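You operate a simulated robot arm through the tools that you are given. There is no shell and no other tool. Be economical: measure what you need, move in short steps, check, and stop when the job is done.

You are at the controls of a simulated robot arm. One attempt, no reset.

TASK
The power box has cut out: plug the lamp into the white socket, reset the box, park its plug.
Fine: grey socket off before any plug moves; red reset button; orange plug into its holder; white socket on last; leave the lamp lit.

Only the result counts: the job must be done as asked and must still hold three seconds after the hand-in. Knocking over, shifting, dropping, spilling or breaking anything else fails it.

THE ROBOT
A 6-joint arm with a two-finger parallel gripper, fixed in place. Base frame: the origin is at the foot of the arm, x ahead of it, y to its left, z up; the work surface is at about z = 0.84. Readings come in m, rad, newtons and seconds.
With the tool pointing down near the work surface it reaches from about 0.34 to 0.76 m from the base axis. Its first joint turns from -1.152 to 1.152 rad. Payload 2.45 kg.
The TCP is the grasp point between the finger pads, 0.024 m short of the fingertips. In the tool frame z runs along the fingers and y along their closing line. The gripper opens to 0.068 m. The fingers are 0.017 m wide and 0.01 m thick; the gripper's body (0.04 by 0.07 m) begins 0.041 m behind the TCP.
Orientation is told as [roll, pitch, yaw] about the base's x, y, z axes, in that order, counted from this pose: with the fingers straight down and closing along the base's y, the tool's x points along the base's -x, its y along +y and its z along -z.

THE INTERFACE
- The arm moves only by the tool servo_tool. Its argument "commands" is a list of rows, each a list of 3 entries, a list of its own where there are three numbers: the opening, from 0 (shut) to 1 (fully open), then the shift along the base's x, y, z in cm, then the turn, a rotation vector about the base's x, y, z in rad. In form: [[hand, [x, y, z], [wx, wy, wz]], ...]. A call has 1 to 20 rows; each row shifts and turns the commanded pose from where the row before left it. Each row takes 0.2 s and may step no farther than 0.05 m and 0.15 rad from the row before; otherwise, or with a gripper value out of range, the whole call is refused. A pose out of reach is approached as far as the arm can. The call stops where the force on the tool passes 40 N (or 10 N more than at its start, if that is more) or the arm is blocked; 0.2 s more then pass. The fingers move at their own pace (about 0.108 m/s each) and stop on an object; they squeeze with about 26 N. The grip force told is the motor's: it shows also when the fingers shut on nothing. Time passes only in rows, and 0.2 s behind the last, so rows that do not move let the fingers close. The reply holds the time, the measured pose of the TCP, the force on the tool along the base axes, the opening and the grip force, in the units named above and with some noise, with the torque about the TCP (base axes, N m) and any sound that the robot's microphone picked up, and new pictures: "show" is both (left out), scene, wrist or none.
- Cameras (640 x 400 px; columns grow to the right, rows downward): "scene" is fixed at [0.1732, 0.4146, 1.4677]; the picture's right is [-0.71, -0.71, 0.00], its down [-0.38, 0.38, -0.84] and it looks along [0.59, -0.59, -0.54] (base axes); focal length 218 px, centre (320, 200). "wrist" rides on the gripper at [0.084, 0.011, -0.075] in the tool frame; the picture's right is [-0.13, 0.99, 0.00], its down [-0.60, -0.08, -0.79] and it looks along [-0.79, -0.10, 0.61] (tool axes); focal length 251 px, centre (320, 200). There is no depth. A picture from a camera that has moved, and an enlarged one, comes with that camera's place and axes in the base frame and with its lens.
- close_up(camera, box): a new picture of the part [left, top, right, bottom] of that camera's present view, enlarged. No time passes.
- hand_in(): hands the job in; it is judged then, once.

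Go step by step. Nothing tells you positions but the pictures and the camera data: compare them with the known pose of the tool, close in by small moves and look again before you grip or let go. The budget is 120 turns and 200 pictures, counting those below and the enlarged ones. Unless the task says otherwise, let go and move clear before handing in, and close with one line.

The tools are called after "Call:" as name(argument=value, ...) on one line, values as JSON. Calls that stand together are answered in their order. servo_tool: Moves the arm, as the interface text tells. Its arguments: {"type":"object","properties":{"commands":{"type":"array","items":{"type":"array"}},"show":{"type":"string","enum":["both","scene","wrist","none"]}},"required":["commands"]} The other tools are called the same way: close_up (camera, box) takes an enlarged picture of a part of a camera's view; hand_in () hands the job in.

At the start:

```text
time: 0.0
position: [0.4984, -0.068, 1.3704]
tcp_rot: [-0.002, -0.002, -0.002]
contact_force: [-0.2, -0.8, 0.3]
torque: [0.01, 0.01, 0.02]
opening: 0.0681
gripper_force: 0.1
```

scene: 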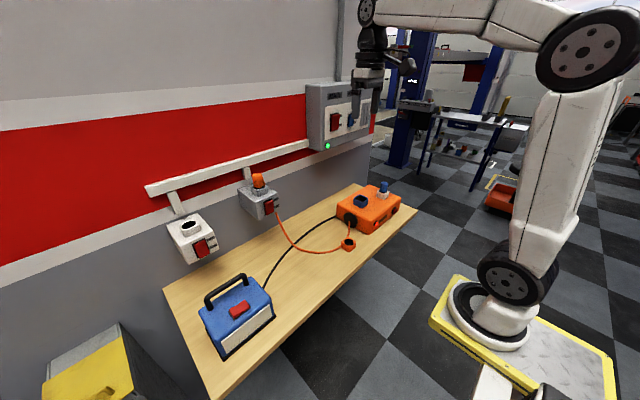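
wrist: 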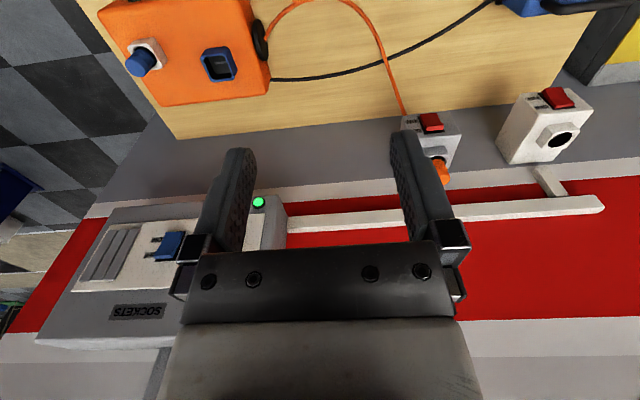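

I see a wall with a grey breaker panel, a grey socket holding the orange plug, and a white socket. On the table are the blue box (lamp?), an orange box and an orange ring (holder?). I'll take enlarged views to identify the parts.

Call:
close_up(camera="scene", box=[150, 150, 310, 250])

Call:
close_up(camera="scene", box=[290, 160, 450, 260])

Call:
close_up(camera="scene", box=[180, 250, 340, 350])

Call:
close_up(camera="scene", box=[290, 70, 418, 150])

```text
4.00 times, centred on (230, 200) of scene
camera zoom: at [0.1732, 0.4146, 1.4677], right [-0.71, -0.71, 0.0], down [-0.38, 0.38, -0.84], along [0.59, -0.59, -0.54], focal length 872 px, centre (680, 200)
```

zoom: 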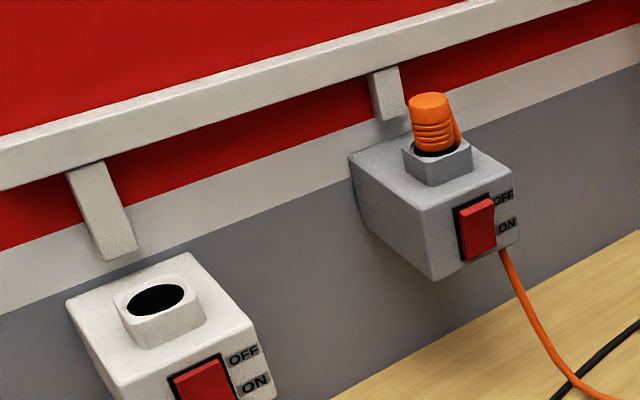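

```text
4.00 times, centred on (370, 210) of scene
camera zoom: at [0.1732, 0.4146, 1.4677], right [-0.71, -0.71, 0.0], down [-0.38, 0.38, -0.84], along [0.59, -0.59, -0.54], focal length 872 px, centre (120, 160)
```

zoom: 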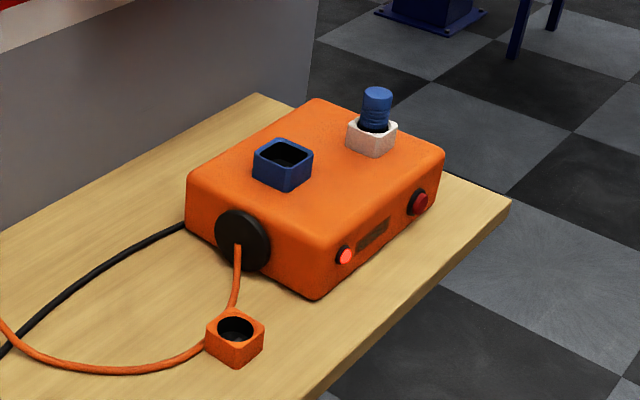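

```text
4.00 times, centred on (260, 300) of scene
camera zoom: at [0.1732, 0.4146, 1.4677], right [-0.71, -0.71, 0.0], down [-0.38, 0.38, -0.84], along [0.59, -0.59, -0.54], focal length 872 px, centre (560, -200)
```

zoom: 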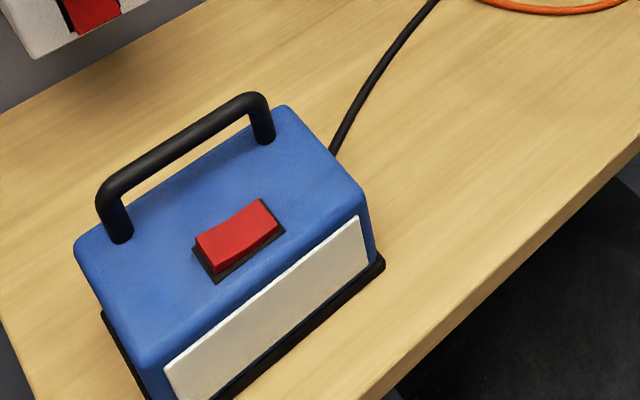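

```text
5.00 times, centred on (354, 110) of scene
camera zoom: at [0.1732, 0.4146, 1.4677], right [-0.71, -0.71, 0.0], down [-0.38, 0.38, -0.84], along [0.59, -0.59, -0.54], focal length 1090 px, centre (150, 650)
```

zoom: 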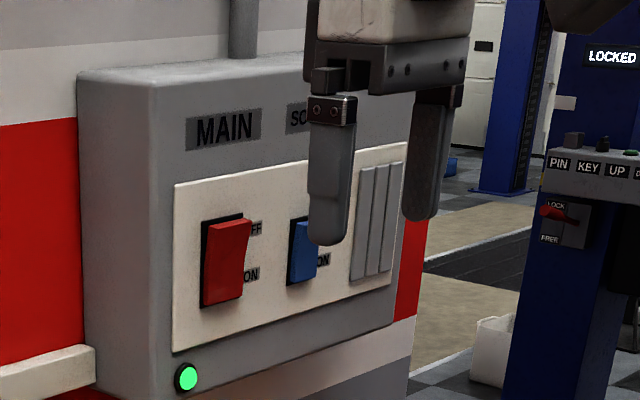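

I estimate the wall lies at x≈0.83, with the white socket hole near (0.763, 0.335, 1.08). Next I'll look closer at the switch states from the wrist view.

Call:
close_up(camera="wrist", box=[400, 80, 608, 210])

Call:
close_up(camera="wrist", box=[80, 0, 288, 130])

Call:
close_up(camera="scene", box=[190, 225, 230, 265])

Call:
close_up(camera="scene", box=[245, 165, 285, 225])

```text
3.08 times, centred on (504, 145) of wrist
camera zoom: at [0.4141, -0.0572, 1.4451], right [0.13, 0.99, 0.0], down [0.6, -0.08, 0.79], along [0.79, -0.1, -0.61], focal length 774 px, centre (-246, 369)
```

zoom: 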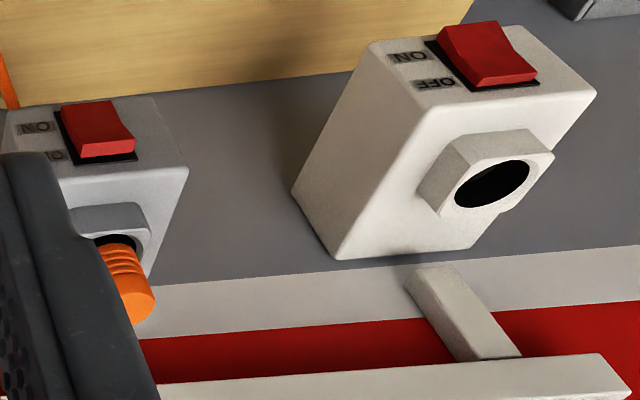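

```text
3.08 times, centred on (184, 65) of wrist
camera zoom: at [0.4141, -0.0572, 1.4451], right [0.13, 0.99, 0.0], down [0.6, -0.08, 0.79], along [0.79, -0.1, -0.61], focal length 774 px, centre (738, 615)
```

zoom: 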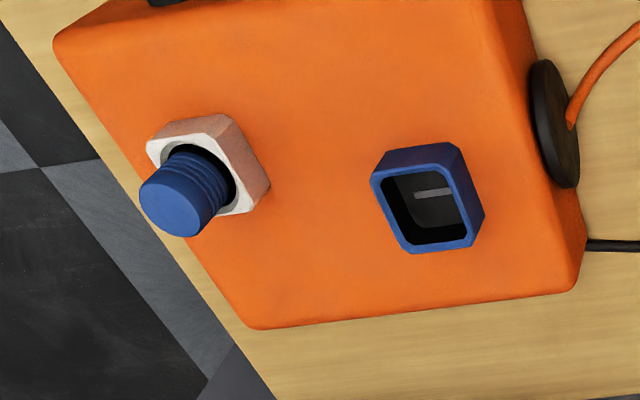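

```text
10.00 times, centred on (210, 245) of scene
camera zoom: at [0.1732, 0.4146, 1.4677], right [-0.71, -0.71, 0.0], down [-0.38, 0.38, -0.84], along [0.59, -0.59, -0.54], focal length 2180 px, centre (1420, -250)
```

zoom: 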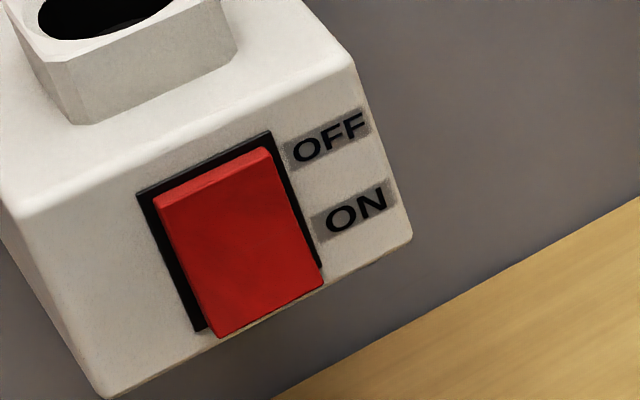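

```text
6.67 times, centred on (265, 195) of scene
camera zoom: at [0.1732, 0.4146, 1.4677], right [-0.71, -0.71, 0.0], down [-0.38, 0.38, -0.84], along [0.59, -0.59, -0.54], focal length 1453 px, centre (687, 233)
```

zoom: 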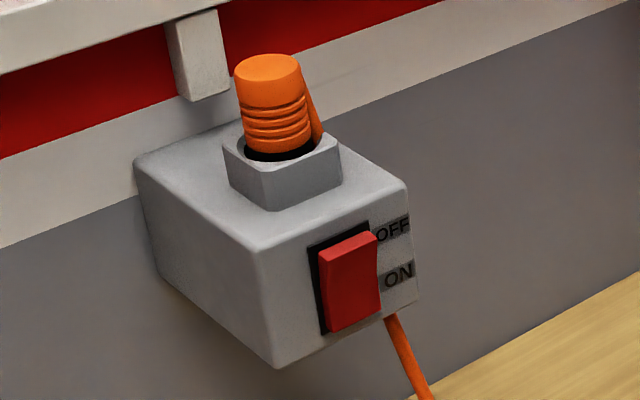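

White socket looks OFF, grey looks ON. I need a closer look at the orange box, the blue plug and the cable, so I'll move the hand above it.

Call:
servo_tool(commands=[[1, [-1, -4.5, -1], [0, 0, 0]], [1, [-1, -4.5, -1], [0, 0, 0]], [1, [-1, -4.5, -1], [0, 0, 0]], [1, [-1, -4.5, -1], [0, 0, 0]], [1, [-1, -4.5, -1], [0, 0, 0]], [1, [0, 0, 0], [0, 0, 0]]], show="wrist")

```text
time: 1.4
position: [0.4476, -0.2948, 1.3202]
tcp_rot: [-0.001, -0.001, -0.001]
contact_force: [0.2, -0.5, -0.3]
torque: [0.01, 0.01, -0.02]
opening: 0.0679
gripper_force: 0.1
camera wrist: at [0.3642, -0.284, 1.3957], right [0.13, 0.99, 0.0], down [0.6, -0.08, 0.79], along [0.79, -0.1, -0.61], focal length 251 px, centre (320, 200)
```

wrist: 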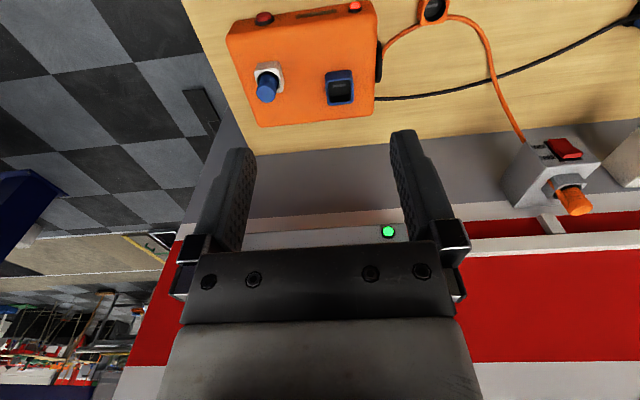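

Call:
close_up(camera="wrist", box=[220, 0, 396, 110])

Call:
close_up(camera="wrist", box=[370, 0, 562, 120])

Call:
close_up(camera="scene", box=[360, 170, 400, 220])

```text
3.64 times, centred on (308, 55) of wrist
camera zoom: at [0.3642, -0.284, 1.3957], right [0.13, 0.99, 0.0], down [0.6, -0.08, 0.79], along [0.79, -0.1, -0.61], focal length 914 px, centre (364, 727)
```

zoom: 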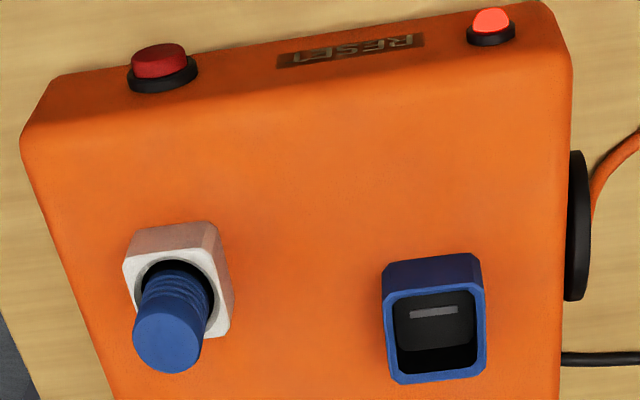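

```text
3.33 times, centred on (466, 60) of wrist
camera zoom: at [0.3642, -0.284, 1.3957], right [0.13, 0.99, 0.0], down [0.6, -0.08, 0.79], along [0.79, -0.1, -0.61], focal length 838 px, centre (-167, 667)
```

zoom: 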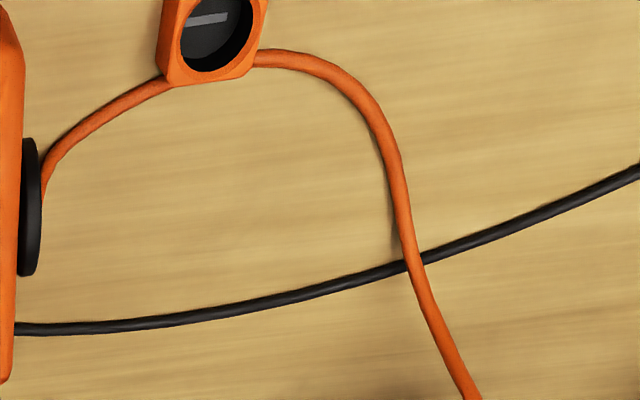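

```text
8.00 times, centred on (380, 195) of scene
camera zoom: at [0.1732, 0.4146, 1.4677], right [-0.71, -0.71, 0.0], down [-0.38, 0.38, -0.84], along [0.59, -0.59, -0.54], focal length 1744 px, centre (-160, 240)
```

zoom: 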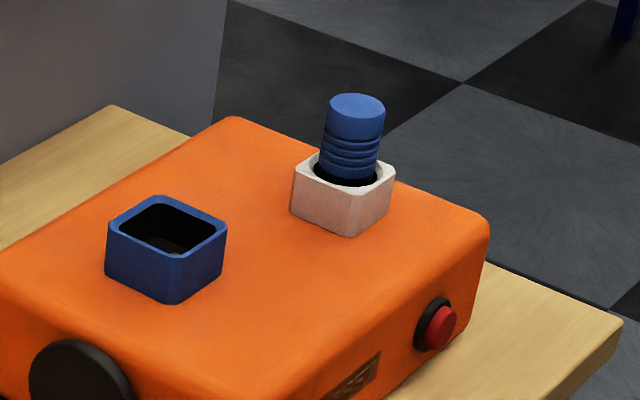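

The RESET button is at about (0.50, -0.394, 0.896), the blue plug top at (0.579, -0.402, 1.00), the orange holder rim at (0.534, -0.105, 0.872) and the grey rocker at (0.718, 0.110, 1.052). I'll move in front of the grey switch with the fingers shut and tilted forward.

Call:
servo_tool(commands=[[0, [1.57, 3.68, -1.8], [0, -0.0545, 0]], [0, [1.57, 3.68, -1.8], [0, -0.0545, 0]], [0, [1.57, 3.68, -1.8], [0, -0.0545, 0]], [0, [1.57, 3.68, -1.8], [0, -0.0545, 0]], [0, [1.57, 3.68, -1.8], [0, -0.0545, 0]], [0, [1.57, 3.68, -1.8], [0, -0.0545, 0]], [0, [1.57, 3.68, -1.8], [0, -0.0545, 0]], [0, [1.57, 3.68, -1.8], [0, -0.0545, 0]], [0, [1.57, 3.68, -1.8], [0, -0.0545, 0]], [0, [1.57, 3.68, -1.8], [0, -0.0545, 0]], [0, [1.57, 3.68, -1.8], [0, -0.0545, 0]], [0, [0, 0, 0], [0, 0, 0]]])

```text
time: 4.0
position: [0.6203, 0.1129, 1.1196]
tcp_rot: [0.0, -0.603, -0.001]
contact_force: [0.8, 0.3, 0.1]
torque: [0.01, -0.02, -0.05]
opening: 0.0
gripper_force: 23.7
camera wrist: at [0.5085, 0.1229, 1.1343], right [0.11, 0.99, 0.07], down [0.05, -0.08, 1.0], along [0.99, -0.1, -0.06], focal length 251 px, centre (320, 200)
```

scene: 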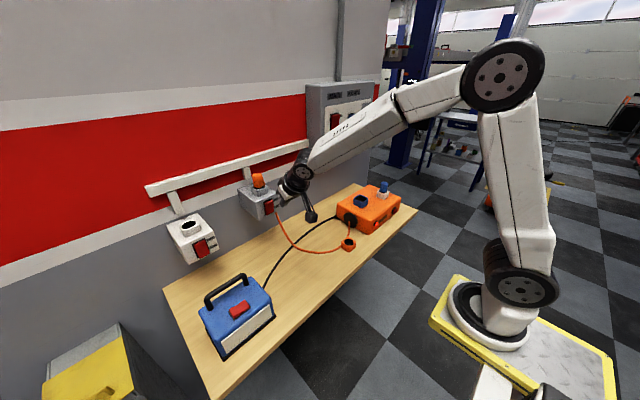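
wrist: 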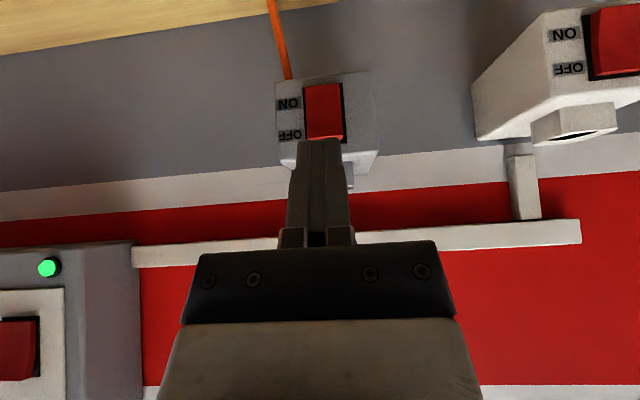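

The rocker spans z≈1.02–1.07 at y≈0.111. I'll lower to its OFF half and press forward in small steps.

Call:
servo_tool(commands=[[0, [1.5, 0, -2.3], [0, 0, 0]], [0, [1.5, 0, -2.2], [0, 0, 0]], [0, [1.5, 0, 0], [0, 0, 0]], [0, [0, 0, 0], [0, 0, 0]]])

Call:
close_up(camera="wrist", box=[240, 60, 400, 160])

```text
time: 5.0
position: [0.6678, 0.1116, 1.0768]
tcp_rot: [-0.001, -0.6, 0.0]
contact_force: [-0.3, 0.2, 0.2]
torque: [-0.04, -0.04, -0.01]
opening: 0.0
gripper_force: 23.2
camera wrist: at [0.5551, 0.1227, 1.0905], right [0.11, 0.99, 0.07], down [0.05, -0.08, 1.0], along [0.99, -0.1, -0.06], focal length 251 px, centre (320, 200)
```

scene: 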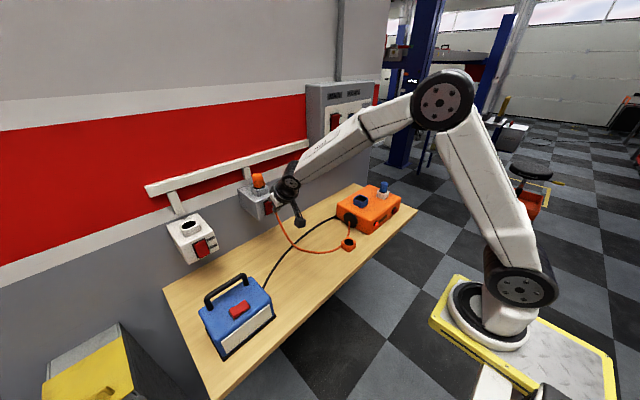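
wrist: 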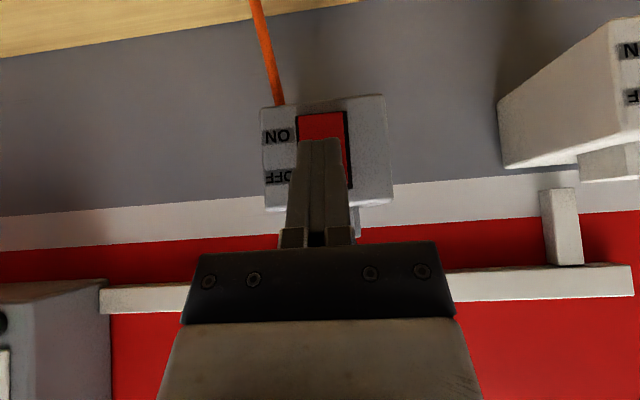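

```text
4.00 times, centred on (320, 110) of wrist
camera zoom: at [0.5551, 0.1227, 1.0905], right [0.11, 0.99, 0.07], down [0.05, -0.08, 1.0], along [0.99, -0.1, -0.06], focal length 1006 px, centre (320, 560)
```

zoom: 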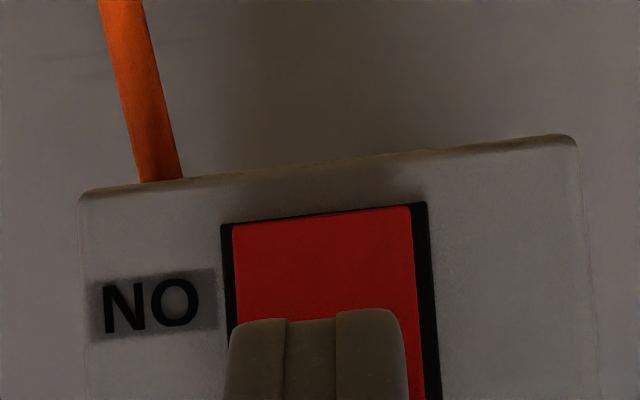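

The fingertip's front corner is at the OFF half, so I'll press forward now.

Call:
servo_tool(commands=[[0, [0.7, 0, 0], [0, 0, 0]], [0, [0.6, 0, 0], [0, 0, 0]], [0, [0.6, 0, 0], [0, 0, 0]], [0, [0.6, 0, 0], [0, 0, 0]], [0, [0.5, 0, 0], [0, 0, 0]], [0, [0.5, 0, 0], [0, 0, 0]], [0, [0.4, 0, 0], [0, 0, 0]]], show="wrist")

```text
time: 6.4
position: [0.6969, 0.1119, 1.0773]
tcp_rot: [-0.003, -0.59, -0.003]
contact_force: [-19.9, -1.5, 10.6]
torque: [-0.09, 0.09, -0.03]
opening: 0.0
gripper_force: 23.3
stopped in row 6: the force on the tool passed its limit at 50 N (the readings are from after the stop); the commanded pose is now the measured one
camera wrist: at [0.5849, 0.1239, 1.0927], right [0.11, 0.99, 0.07], down [0.06, -0.08, 1.0], along [0.99, -0.11, -0.07], focal length 251 px, centre (320, 200)
```

wrist: 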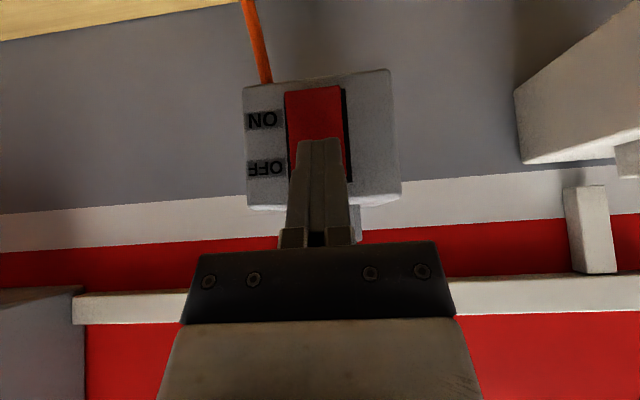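

The lower end of the rocker now seems to stick out. I'll back off and verify.

Call:
servo_tool(commands=[[0, [-2, 0, 0], [0, 0, 0]], [0, [-3, 0, 0], [0, 0, 0]], [0, [-3, 0, 3], [0, 0, 0]], [0, [-3, 0, 3], [0, 0, 0]]], show="none")

Call:
close_up(camera="scene", box=[225, 165, 289, 225])

Call:
close_up(camera="scene", box=[330, 180, 410, 240])

```text
time: 7.4
position: [0.5848, 0.1141, 1.137]
tcp_rot: [-0.003, -0.594, -0.002]
contact_force: [0.5, 0.9, -0.7]
torque: [-0.01, 0.04, 0.04]
opening: 0.0
gripper_force: 23.7
```

```text
6.67 times, centred on (257, 195) of scene
camera zoom: at [0.1732, 0.4146, 1.4677], right [-0.71, -0.71, 0.0], down [-0.38, 0.38, -0.84], along [0.59, -0.59, -0.54], focal length 1453 px, centre (740, 233)
```

zoom: 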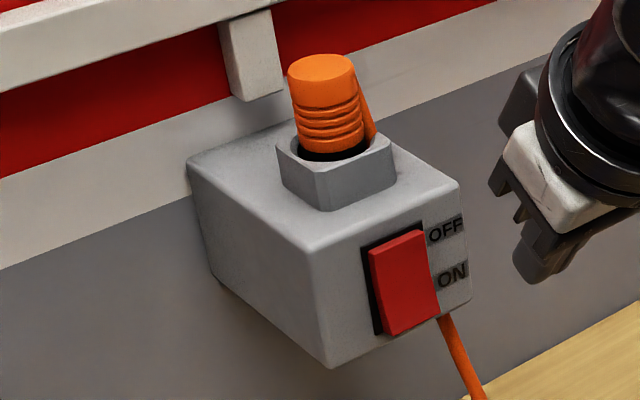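

```text
6.67 times, centred on (370, 210) of scene
camera zoom: at [0.1732, 0.4146, 1.4677], right [-0.71, -0.71, 0.0], down [-0.38, 0.38, -0.84], along [0.59, -0.59, -0.54], focal length 1453 px, centre (-13, 133)
```

zoom: 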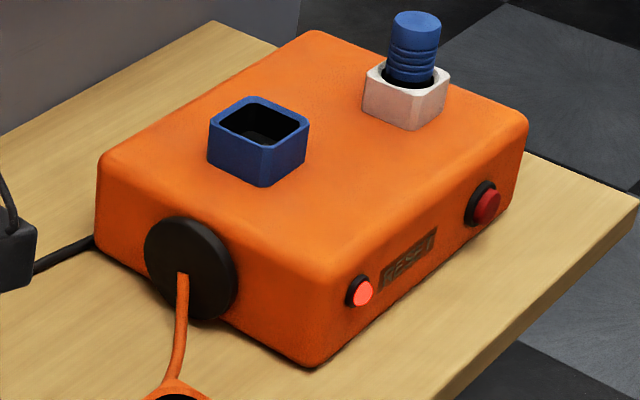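

Grey is OFF now. Next is the blue lamp plug. I'll pick it up with a forward tilt of about -0.8 rad so the wall socket stays within reach, so I'm moving above and in front of it with the fingers open.

Call:
servo_tool(commands=[[1, [-0.7, -4.3, -0.3], [0, -0.0172, 0]], [1, [-0.7, -4.3, -0.3], [0, -0.0172, 0]], [1, [-0.7, -4.3, -0.3], [0, -0.0172, 0]], [1, [-0.7, -4.3, -0.3], [0, -0.0172, 0]], [1, [-0.7, -4.3, -0.3], [0, -0.0172, 0]], [1, [-0.7, -4.3, -0.3], [0, -0.0172, 0]], [1, [-0.7, -4.3, -0.3], [0, -0.0172, 0]], [1, [-0.7, -4.3, -0.3], [0, -0.0172, 0]], [1, [-0.7, -4.3, -0.3], [0, -0.0172, 0]], [1, [-0.7, -4.3, -0.3], [0, -0.0172, 0]], [1, [-0.7, -4.3, -0.3], [0, -0.0172, 0]], [1, [-0.7, -4.3, -0.3], [0, -0.0172, 0]], [1, [0, 0, 0], [0, 0, 0]]])

Call:
close_up(camera="wrist", box=[220, 0, 420, 125])

```text
time: 10.2
position: [0.5022, -0.403, 1.1011]
tcp_rot: [-0.001, -0.799, -0.002]
contact_force: [-0.2, -0.5, 0.6]
torque: [-0.02, -0.03, 0.0]
opening: 0.068
gripper_force: 0.0
camera wrist: at [0.3894, -0.393, 1.0925], right [0.09, 0.99, 0.09], down [-0.15, -0.08, 0.99], along [0.98, -0.11, 0.14], focal length 251 px, centre (320, 200)
```

scene: 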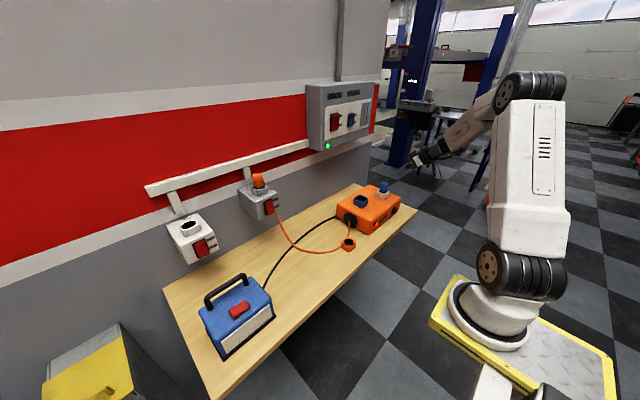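
wrist: 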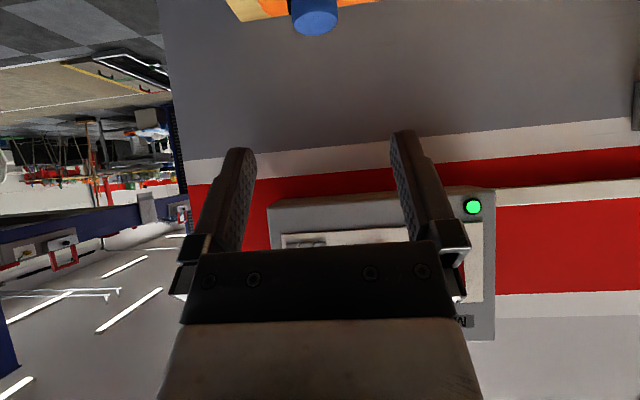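

```text
3.20 times, centred on (320, 62) of wrist
camera zoom: at [0.3894, -0.393, 1.0925], right [0.09, 0.99, 0.09], down [-0.15, -0.08, 0.99], along [0.98, -0.11, 0.14], focal length 805 px, centre (320, 640)
```

zoom: 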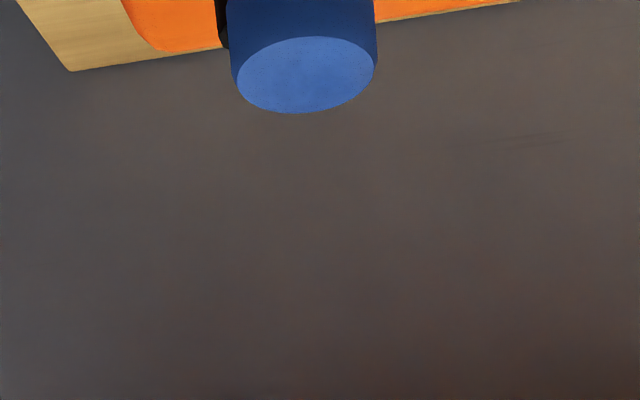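

The blue plug has a dark cable on its -y side, which confirms it is the lamp's plug. I'll come a bit closer to see that cable before gripping.

Call:
servo_tool(commands=[[1, [-2, 0, -3], [0, 0, 0]], [1, [-2, 0, -3], [0, 0, 0]], [1, [0, 0, 0], [0, 0, 0]]], show="wrist")

Call:
close_up(camera="wrist", box=[220, 0, 420, 125])

Call:
close_up(camera="scene", box=[370, 175, 402, 205])

```text
time: 11.0
position: [0.463, -0.403, 1.0387]
tcp_rot: [-0.002, -0.8, -0.001]
contact_force: [-0.5, 0.3, -0.1]
torque: [0.04, 0.02, 0.02]
opening: 0.068
gripper_force: 0.1
camera wrist: at [0.3505, -0.3917, 1.0305], right [0.09, 0.99, 0.09], down [-0.15, -0.08, 0.99], along [0.98, -0.11, 0.14], focal length 251 px, centre (320, 200)
```

wrist: 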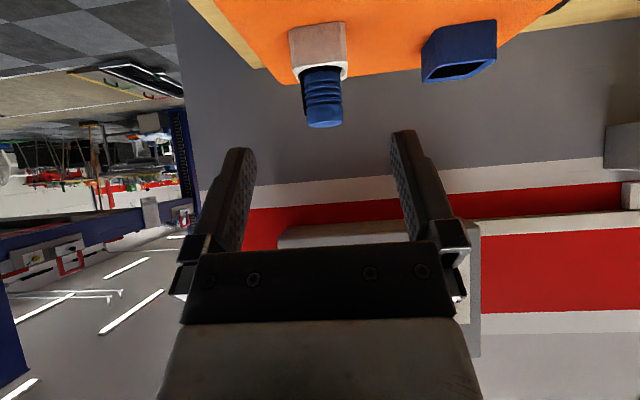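

```text
3.20 times, centred on (320, 62) of wrist
camera zoom: at [0.3505, -0.3917, 1.0305], right [0.09, 0.99, 0.09], down [-0.15, -0.08, 0.99], along [0.98, -0.11, 0.14], focal length 805 px, centre (320, 640)
```

zoom: 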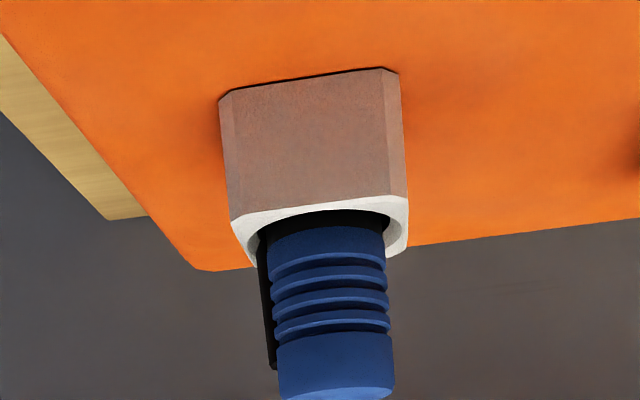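

```text
13.33 times, centred on (386, 190) of scene
camera zoom: at [0.1732, 0.4146, 1.4677], right [-0.71, -0.71, 0.0], down [-0.38, 0.38, -0.84], along [0.59, -0.59, -0.54], focal length 2907 px, centre (-560, 333)
```

zoom: 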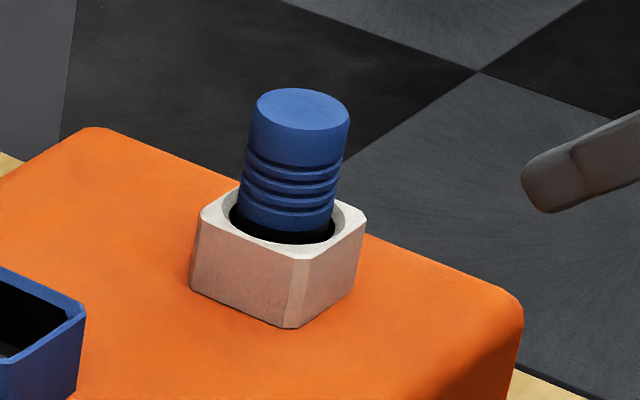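

The cable tail sits behind the plug on its -y side. I'll grip slightly in front of the plug axis (0.577, -0.405) so the fingers stay off it, and slide in horizontally above the socket rim.

Call:
servo_tool(commands=[[1, [1, -0.2, -3.9], [0, 0, 0]], [1, [3, 0, 0], [0, 0, 0]], [1, [3, 0, 0], [0, 0, 0]], [1, [2.0, 0, 0], [0, 0, 0]], [1, [0, 0, 0], [0, 0, 0]]])

Call:
close_up(camera="scene", box=[360, 170, 408, 215])

Call:
close_up(camera="wrist", box=[200, 80, 440, 230])

```text
time: 12.2
position: [0.5546, -0.4052, 1.0014]
tcp_rot: [-0.003, -0.798, -0.001]
contact_force: [0.1, -0.5, 0.0]
torque: [-0.04, -0.01, -0.01]
opening: 0.0683
gripper_force: 0.0
camera wrist: at [0.4417, -0.394, 0.9937], right [0.09, 0.99, 0.09], down [-0.15, -0.08, 0.99], along [0.98, -0.11, 0.14], focal length 251 px, centre (320, 200)
```

scene: 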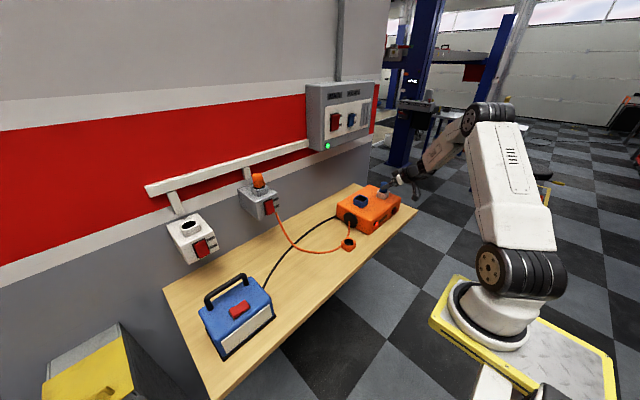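
wrist: 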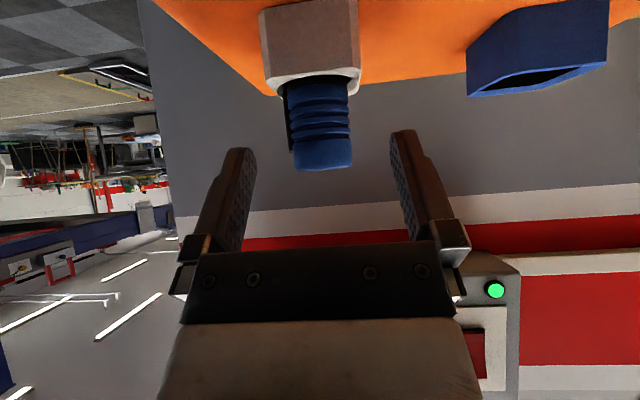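

```text
8.89 times, centred on (384, 192) of scene
camera zoom: at [0.1732, 0.4146, 1.4677], right [-0.71, -0.71, 0.0], down [-0.38, 0.38, -0.84], along [0.59, -0.59, -0.54], focal length 1938 px, centre (-249, 267)
```

zoom: 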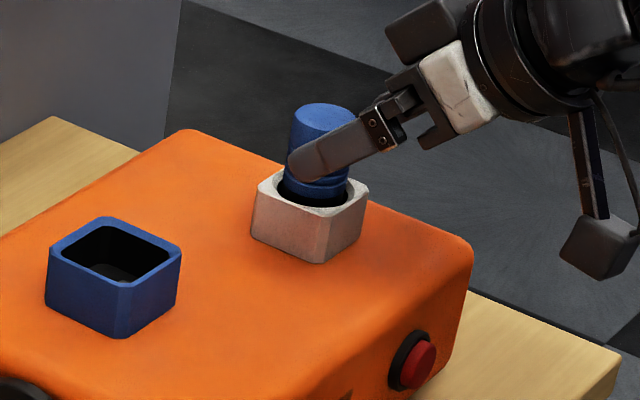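

```text
2.67 times, centred on (320, 155) of wrist
camera zoom: at [0.4417, -0.394, 0.9937], right [0.09, 0.99, 0.09], down [-0.15, -0.08, 0.99], along [0.98, -0.11, 0.14], focal length 670 px, centre (320, 320)
```

zoom: 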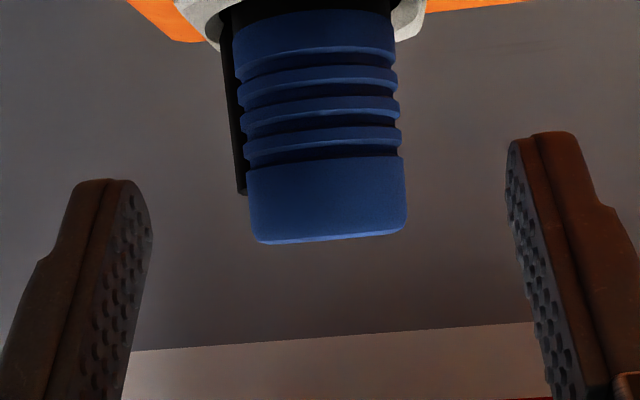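

Alignment in y looks good. I'll move in another 1.2 cm and down 1.4 cm, then close.

Call:
servo_tool(commands=[[1, [1.2, 0, 0], [0, 0, 0]], [1, [0, 0, -1.4], [0, 0, 0]], [0, [0, 0, 0], [0, 0, 0]], [0, [0, 0, 0], [0, 0, 0]], [0, [0, 0, 0], [0, 0, 0]]], show="wrist")

Call:
close_up(camera="scene", box=[360, 170, 408, 215])

```text
time: 13.4
position: [0.5665, -0.4055, 0.9868]
tcp_rot: [-0.002, -0.8, -0.004]
contact_force: [-0.8, -1.0, -0.1]
torque: [-0.18, 0.0, -0.07]
opening: 0.0299
gripper_force: 26.4
camera wrist: at [0.4533, -0.3945, 0.979], right [0.09, 0.99, 0.09], down [-0.15, -0.08, 0.99], along [0.98, -0.11, 0.14], focal length 251 px, centre (320, 200)
```

wrist: 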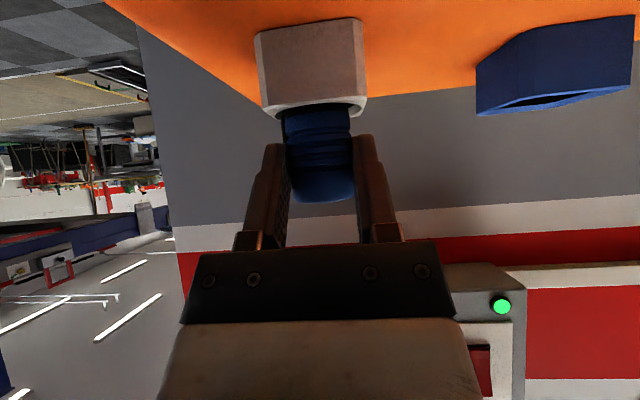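

```text
8.89 times, centred on (384, 192) of scene
camera zoom: at [0.1732, 0.4146, 1.4677], right [-0.71, -0.71, 0.0], down [-0.38, 0.38, -0.84], along [0.59, -0.59, -0.54], focal length 1938 px, centre (-249, 267)
```

zoom: 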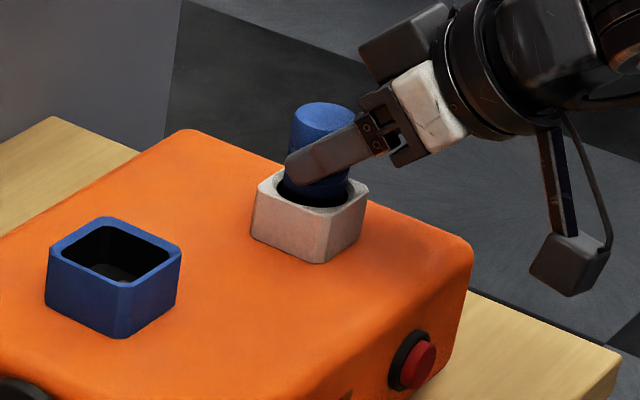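

The plug is gripped at a 30 mm opening. I'll pull it straight up.

Call:
servo_tool(commands=[[0, [0, 0, 0.5], [0, 0, 0]], [0, [0, 0, 1], [0, 0, 0]], [0, [0, 0, 1.5], [0, 0, 0]], [0, [0, 0, 2], [0, 0, 0]], [0, [0, 0, 3], [0, 0, 0]], [0, [0, 0, 0], [0, 0, 0]]])

Call:
close_up(camera="scene", box=[350, 150, 414, 200])

```text
time: 14.8
position: [0.5648, -0.4044, 1.067]
tcp_rot: [-0.002, -0.799, -0.004]
contact_force: [0.0, -0.6, 0.1]
torque: [0.0, 0.01, 0.0]
opening: 0.0303
gripper_force: 26.5
camera wrist: at [0.4527, -0.3929, 1.0589], right [0.09, 0.99, 0.09], down [-0.15, -0.08, 0.99], along [0.98, -0.11, 0.14], focal length 251 px, centre (320, 200)
```

scene: 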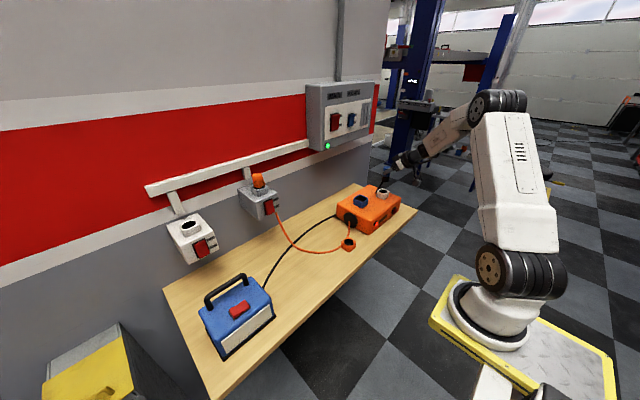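
wrist: 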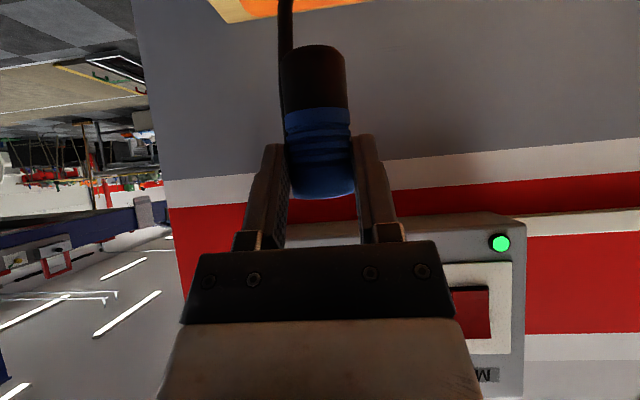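

```text
8.00 times, centred on (382, 175) of scene
camera zoom: at [0.1732, 0.4146, 1.4677], right [-0.71, -0.71, 0.0], down [-0.38, 0.38, -0.84], along [0.59, -0.59, -0.54], focal length 1744 px, centre (-176, 400)
```

zoom: 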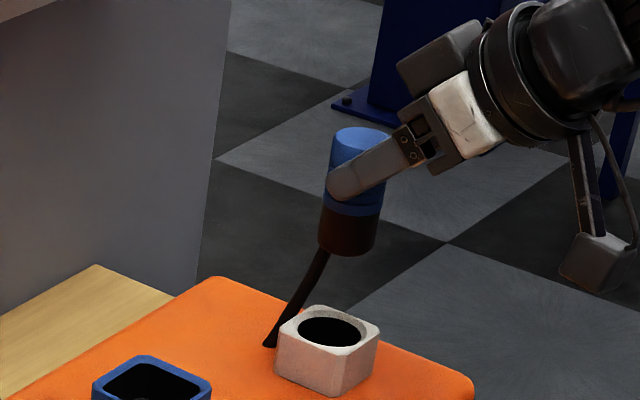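

The plug is out with its black nose, about 6 cm below the TCP at its lowest. I'll lift it and carry it across, staying away from the wall, to a point in front of the white socket.

Call:
servo_tool(commands=[[0, [0, 0, 4], [0, 0, 0]], [0, [0, 0, 4], [0, 0, 0]], [0, [0, 0, 4], [0, 0, 0]], [0, [0.2, 4.64, 0], [0, 0, 0]], [0, [0.2, 4.64, 0], [0, 0, 0]], [0, [0.2, 4.64, 0], [0, 0, 0]], [0, [0.2, 4.64, 0], [0, 0, 0]], [0, [0.2, 4.64, 0], [0, 0, 0]], [0, [0.2, 4.64, 0], [0, 0, 0]], [0, [0.2, 4.64, 0], [0, 0, 0]], [0, [0.2, 4.64, 0], [0, 0, 0]], [0, [0.2, 4.64, 0], [0, 0, 0]], [0, [0.2, 4.64, 0], [0, 0, 0]], [0, [0.2, 4.64, 0], [0, 0, 0]], [0, [0.2, 4.64, 0], [0, 0, 0]], [0, [0.2, 4.64, 0], [0, 0, 0]], [0, [0.2, 4.64, 0], [0, 0, 0]], [0, [0.2, 4.64, 0], [0, 0, 0]], [0, [0.2, 4.64, 0], [0, 0, 0]]])

```text
time: 18.8
position: [0.5981, 0.3366, 1.1858]
tcp_rot: [-0.003, -0.799, -0.004]
contact_force: [0.2, 0.2, -0.6]
torque: [-0.01, 0.02, -0.04]
opening: 0.0303
gripper_force: 26.1
camera wrist: at [0.4856, 0.3473, 1.1777], right [0.1, 0.99, 0.09], down [-0.15, -0.08, 0.99], along [0.98, -0.11, 0.14], focal length 251 px, centre (320, 200)
```

scene: 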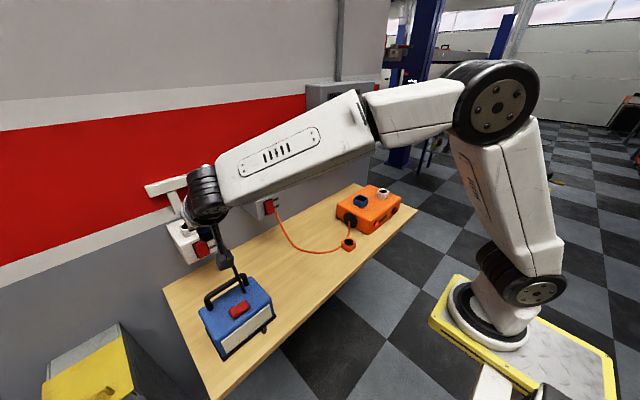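
wrist: 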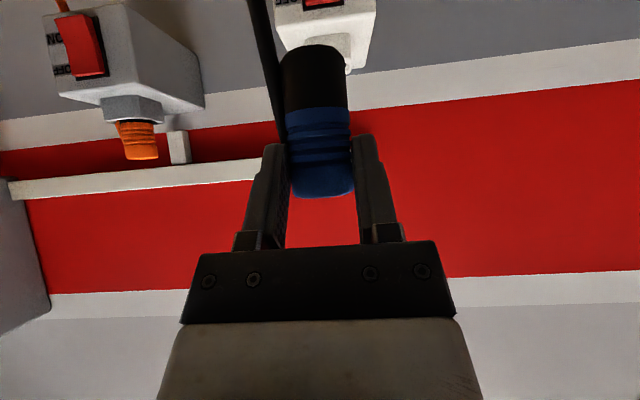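

The hand is in front of the white socket. I'll move closer and check the socket hole and rail clearance.

Call:
servo_tool(commands=[[0, [4, 0, 0], [0, 0, 0]], [0, [3, 0, 0], [0, 0, 0]], [0, [2, 0, 0], [0, 0, 0]], [0, [0, 0, 0], [0, 0, 0]]])

Call:
close_up(camera="wrist", box=[220, 0, 420, 125])

Call:
close_up(camera="scene", box=[150, 160, 262, 260])

```text
time: 19.8
position: [0.6883, 0.3387, 1.1855]
tcp_rot: [-0.002, -0.798, -0.002]
contact_force: [-0.4, 0.1, -0.6]
torque: [0.01, -0.02, -0.02]
opening: 0.0301
gripper_force: 25.5
camera wrist: at [0.5759, 0.349, 1.1782], right [0.09, 0.99, 0.09], down [-0.15, -0.08, 0.99], along [0.98, -0.11, 0.14], focal length 251 px, centre (320, 200)
```

scene: 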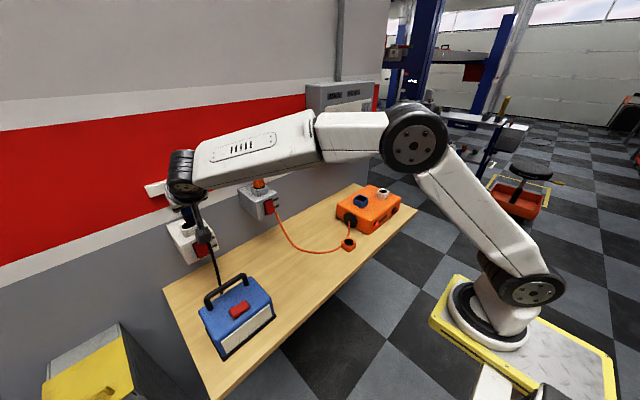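
wrist: 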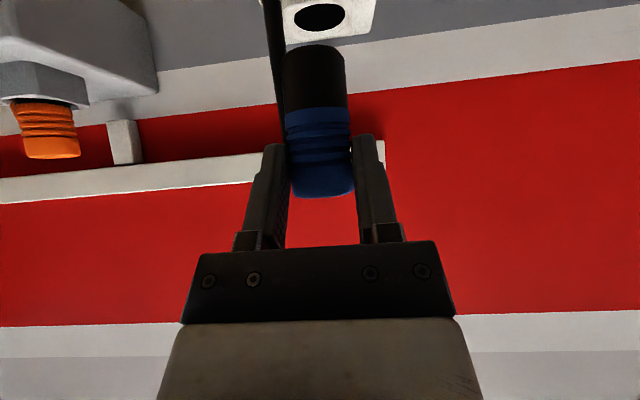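

```text
3.20 times, centred on (320, 62) of wrist
camera zoom: at [0.5759, 0.349, 1.1782], right [0.09, 0.99, 0.09], down [-0.15, -0.08, 0.99], along [0.98, -0.11, 0.14], focal length 805 px, centre (320, 640)
```

zoom: 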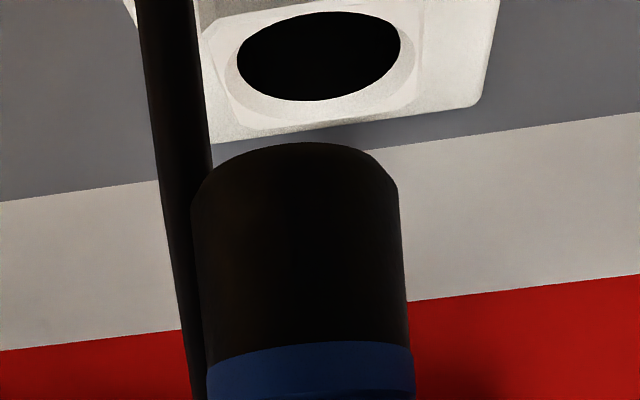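

```text
4.00 times, centred on (206, 210) of scene
camera zoom: at [0.1732, 0.4146, 1.4677], right [-0.71, -0.71, 0.0], down [-0.38, 0.38, -0.84], along [0.59, -0.59, -0.54], focal length 872 px, centre (776, 160)
```

zoom: 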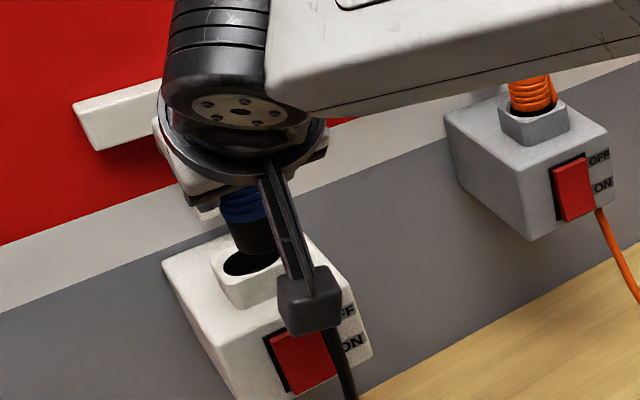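

Hole is at about (0.766, 0.340, 1.079). I'll bring the plug above it with a small gap and check alignment from both cameras.

Call:
servo_tool(commands=[[0, [2.5, 0.1, 0], [0, 0, 0]], [0, [2.5, 0.1, 0], [0, 0, 0]], [0, [1.6, 0, -1.5], [0, 0, 0]], [0, [0, 0, 0], [0, 0, 0]], [0, [0, 0, 0], [0, 0, 0]]], show="none")

Call:
close_up(camera="wrist", box=[220, 0, 420, 125])

Call:
close_up(camera="scene", box=[166, 200, 230, 250])

```text
time: 21.0
position: [0.7559, 0.3404, 1.1726]
tcp_rot: [-0.003, -0.8, -0.002]
contact_force: [0.8, 0.1, -0.8]
torque: [-0.02, -0.02, 0.0]
opening: 0.03
gripper_force: 26.0
```

```text
3.20 times, centred on (320, 62) of wrist
camera zoom: at [0.6428, 0.3515, 1.1645], right [0.09, 0.99, 0.09], down [-0.15, -0.08, 0.99], along [0.98, -0.11, 0.14], focal length 805 px, centre (320, 640)
```

zoom: 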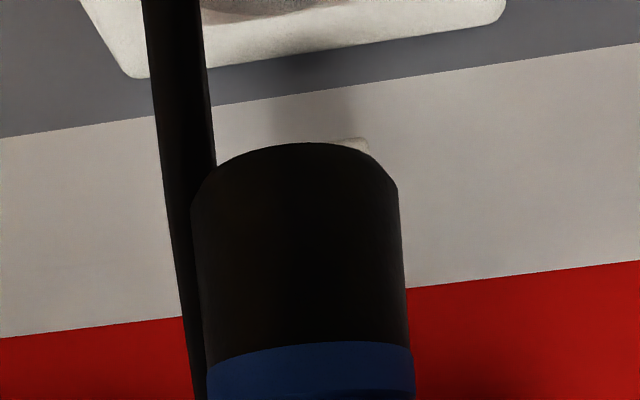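

```text
8.00 times, centred on (198, 225) of scene
camera zoom: at [0.1732, 0.4146, 1.4677], right [-0.71, -0.71, 0.0], down [-0.38, 0.38, -0.84], along [0.59, -0.59, -0.54], focal length 1744 px, centre (1296, 0)
```

zoom: 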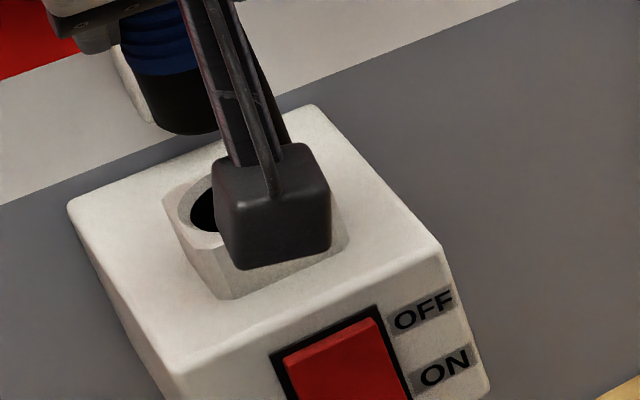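

Comparing the nose and the hole within each image, the plug should move about 1.1 cm back in x and 1–2 mm in +y. I'll correct that, lower it closer to the rim and look again.

Call:
servo_tool(commands=[[0, [-1.1, 0.15, 0], [0, 0, 0]], [0, [0, 0, -1.0], [0, 0, 0]], [0, [0, 0, -0.5], [0, 0, 0]], [0, [0, 0, 0], [0, 0, 0]]], show="none")

Call:
close_up(camera="scene", box=[166, 200, 230, 250])

Call:
close_up(camera="wrist", box=[220, 0, 420, 125])

```text
time: 22.0
position: [0.7425, 0.3401, 1.1583]
tcp_rot: [-0.004, -0.799, -0.002]
contact_force: [0.3, -0.4, 0.3]
torque: [0.01, 0.0, -0.01]
opening: 0.0302
gripper_force: 26.6
```

```text
8.00 times, centred on (198, 225) of scene
camera zoom: at [0.1732, 0.4146, 1.4677], right [-0.71, -0.71, 0.0], down [-0.38, 0.38, -0.84], along [0.59, -0.59, -0.54], focal length 1744 px, centre (1296, 0)
```

zoom: 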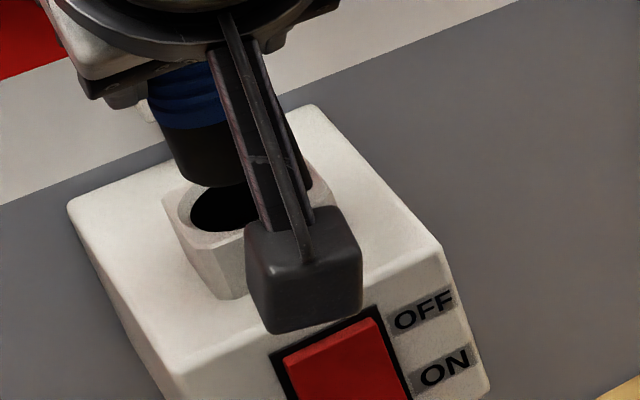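

```text
3.20 times, centred on (320, 62) of wrist
camera zoom: at [0.6309, 0.352, 1.1494], right [0.09, 0.99, 0.09], down [-0.15, -0.08, 0.99], along [0.98, -0.11, 0.14], focal length 805 px, centre (320, 640)
```

zoom: 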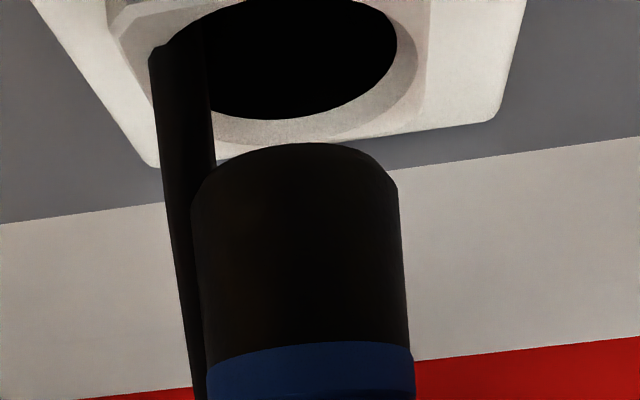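

Both cameras agree the plug still needs about 6 mm less in x and 1 mm more in y. I'll adjust and start lowering in small steps while watching the force.

Call:
servo_tool(commands=[[0, [-0.5, 0.1, 0], [0, 0, 0]], [0, [0, 0, 0], [0, 0, 0]], [0, [0, 0, -0.6], [0, 0, 0]], [0, [0, 0, -0.5], [0, 0, 0]], [0, [0, 0, -0.5], [0, 0, 0]], [0, [0, 0, 0], [0, 0, 0]]], show="none")

Call:
close_up(camera="scene", box=[166, 200, 230, 250])

Call:
close_up(camera="wrist", box=[220, 0, 420, 125])

```text
time: 23.4
position: [0.7384, 0.3428, 1.1416]
tcp_rot: [-0.001, -0.798, -0.001]
contact_force: [0.5, -0.4, -1.8]
torque: [0.0, -0.03, -0.02]
opening: 0.0302
gripper_force: 26.8
```

```text
8.00 times, centred on (198, 225) of scene
camera zoom: at [0.1732, 0.4146, 1.4677], right [-0.71, -0.71, 0.0], down [-0.38, 0.38, -0.84], along [0.59, -0.59, -0.54], focal length 1744 px, centre (1296, 0)
```

zoom: 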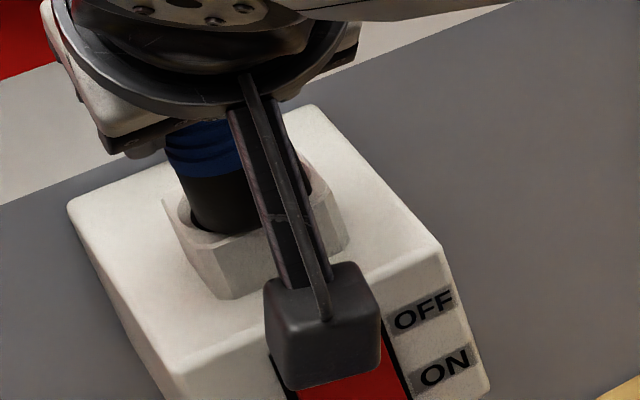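

```text
3.20 times, centred on (320, 62) of wrist
camera zoom: at [0.6261, 0.3536, 1.1331], right [0.09, 0.99, 0.09], down [-0.15, -0.08, 0.99], along [0.98, -0.11, 0.14], focal length 805 px, centre (320, 640)
```

zoom: 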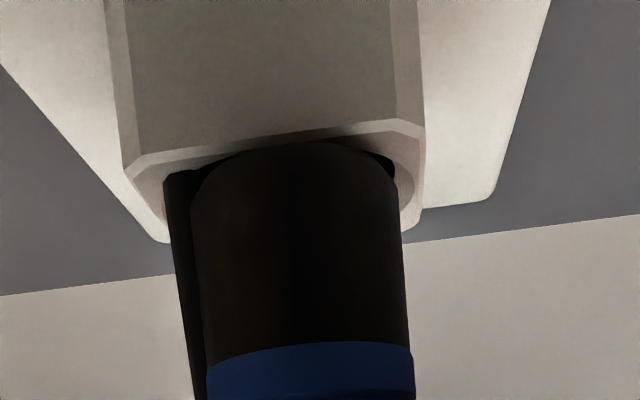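

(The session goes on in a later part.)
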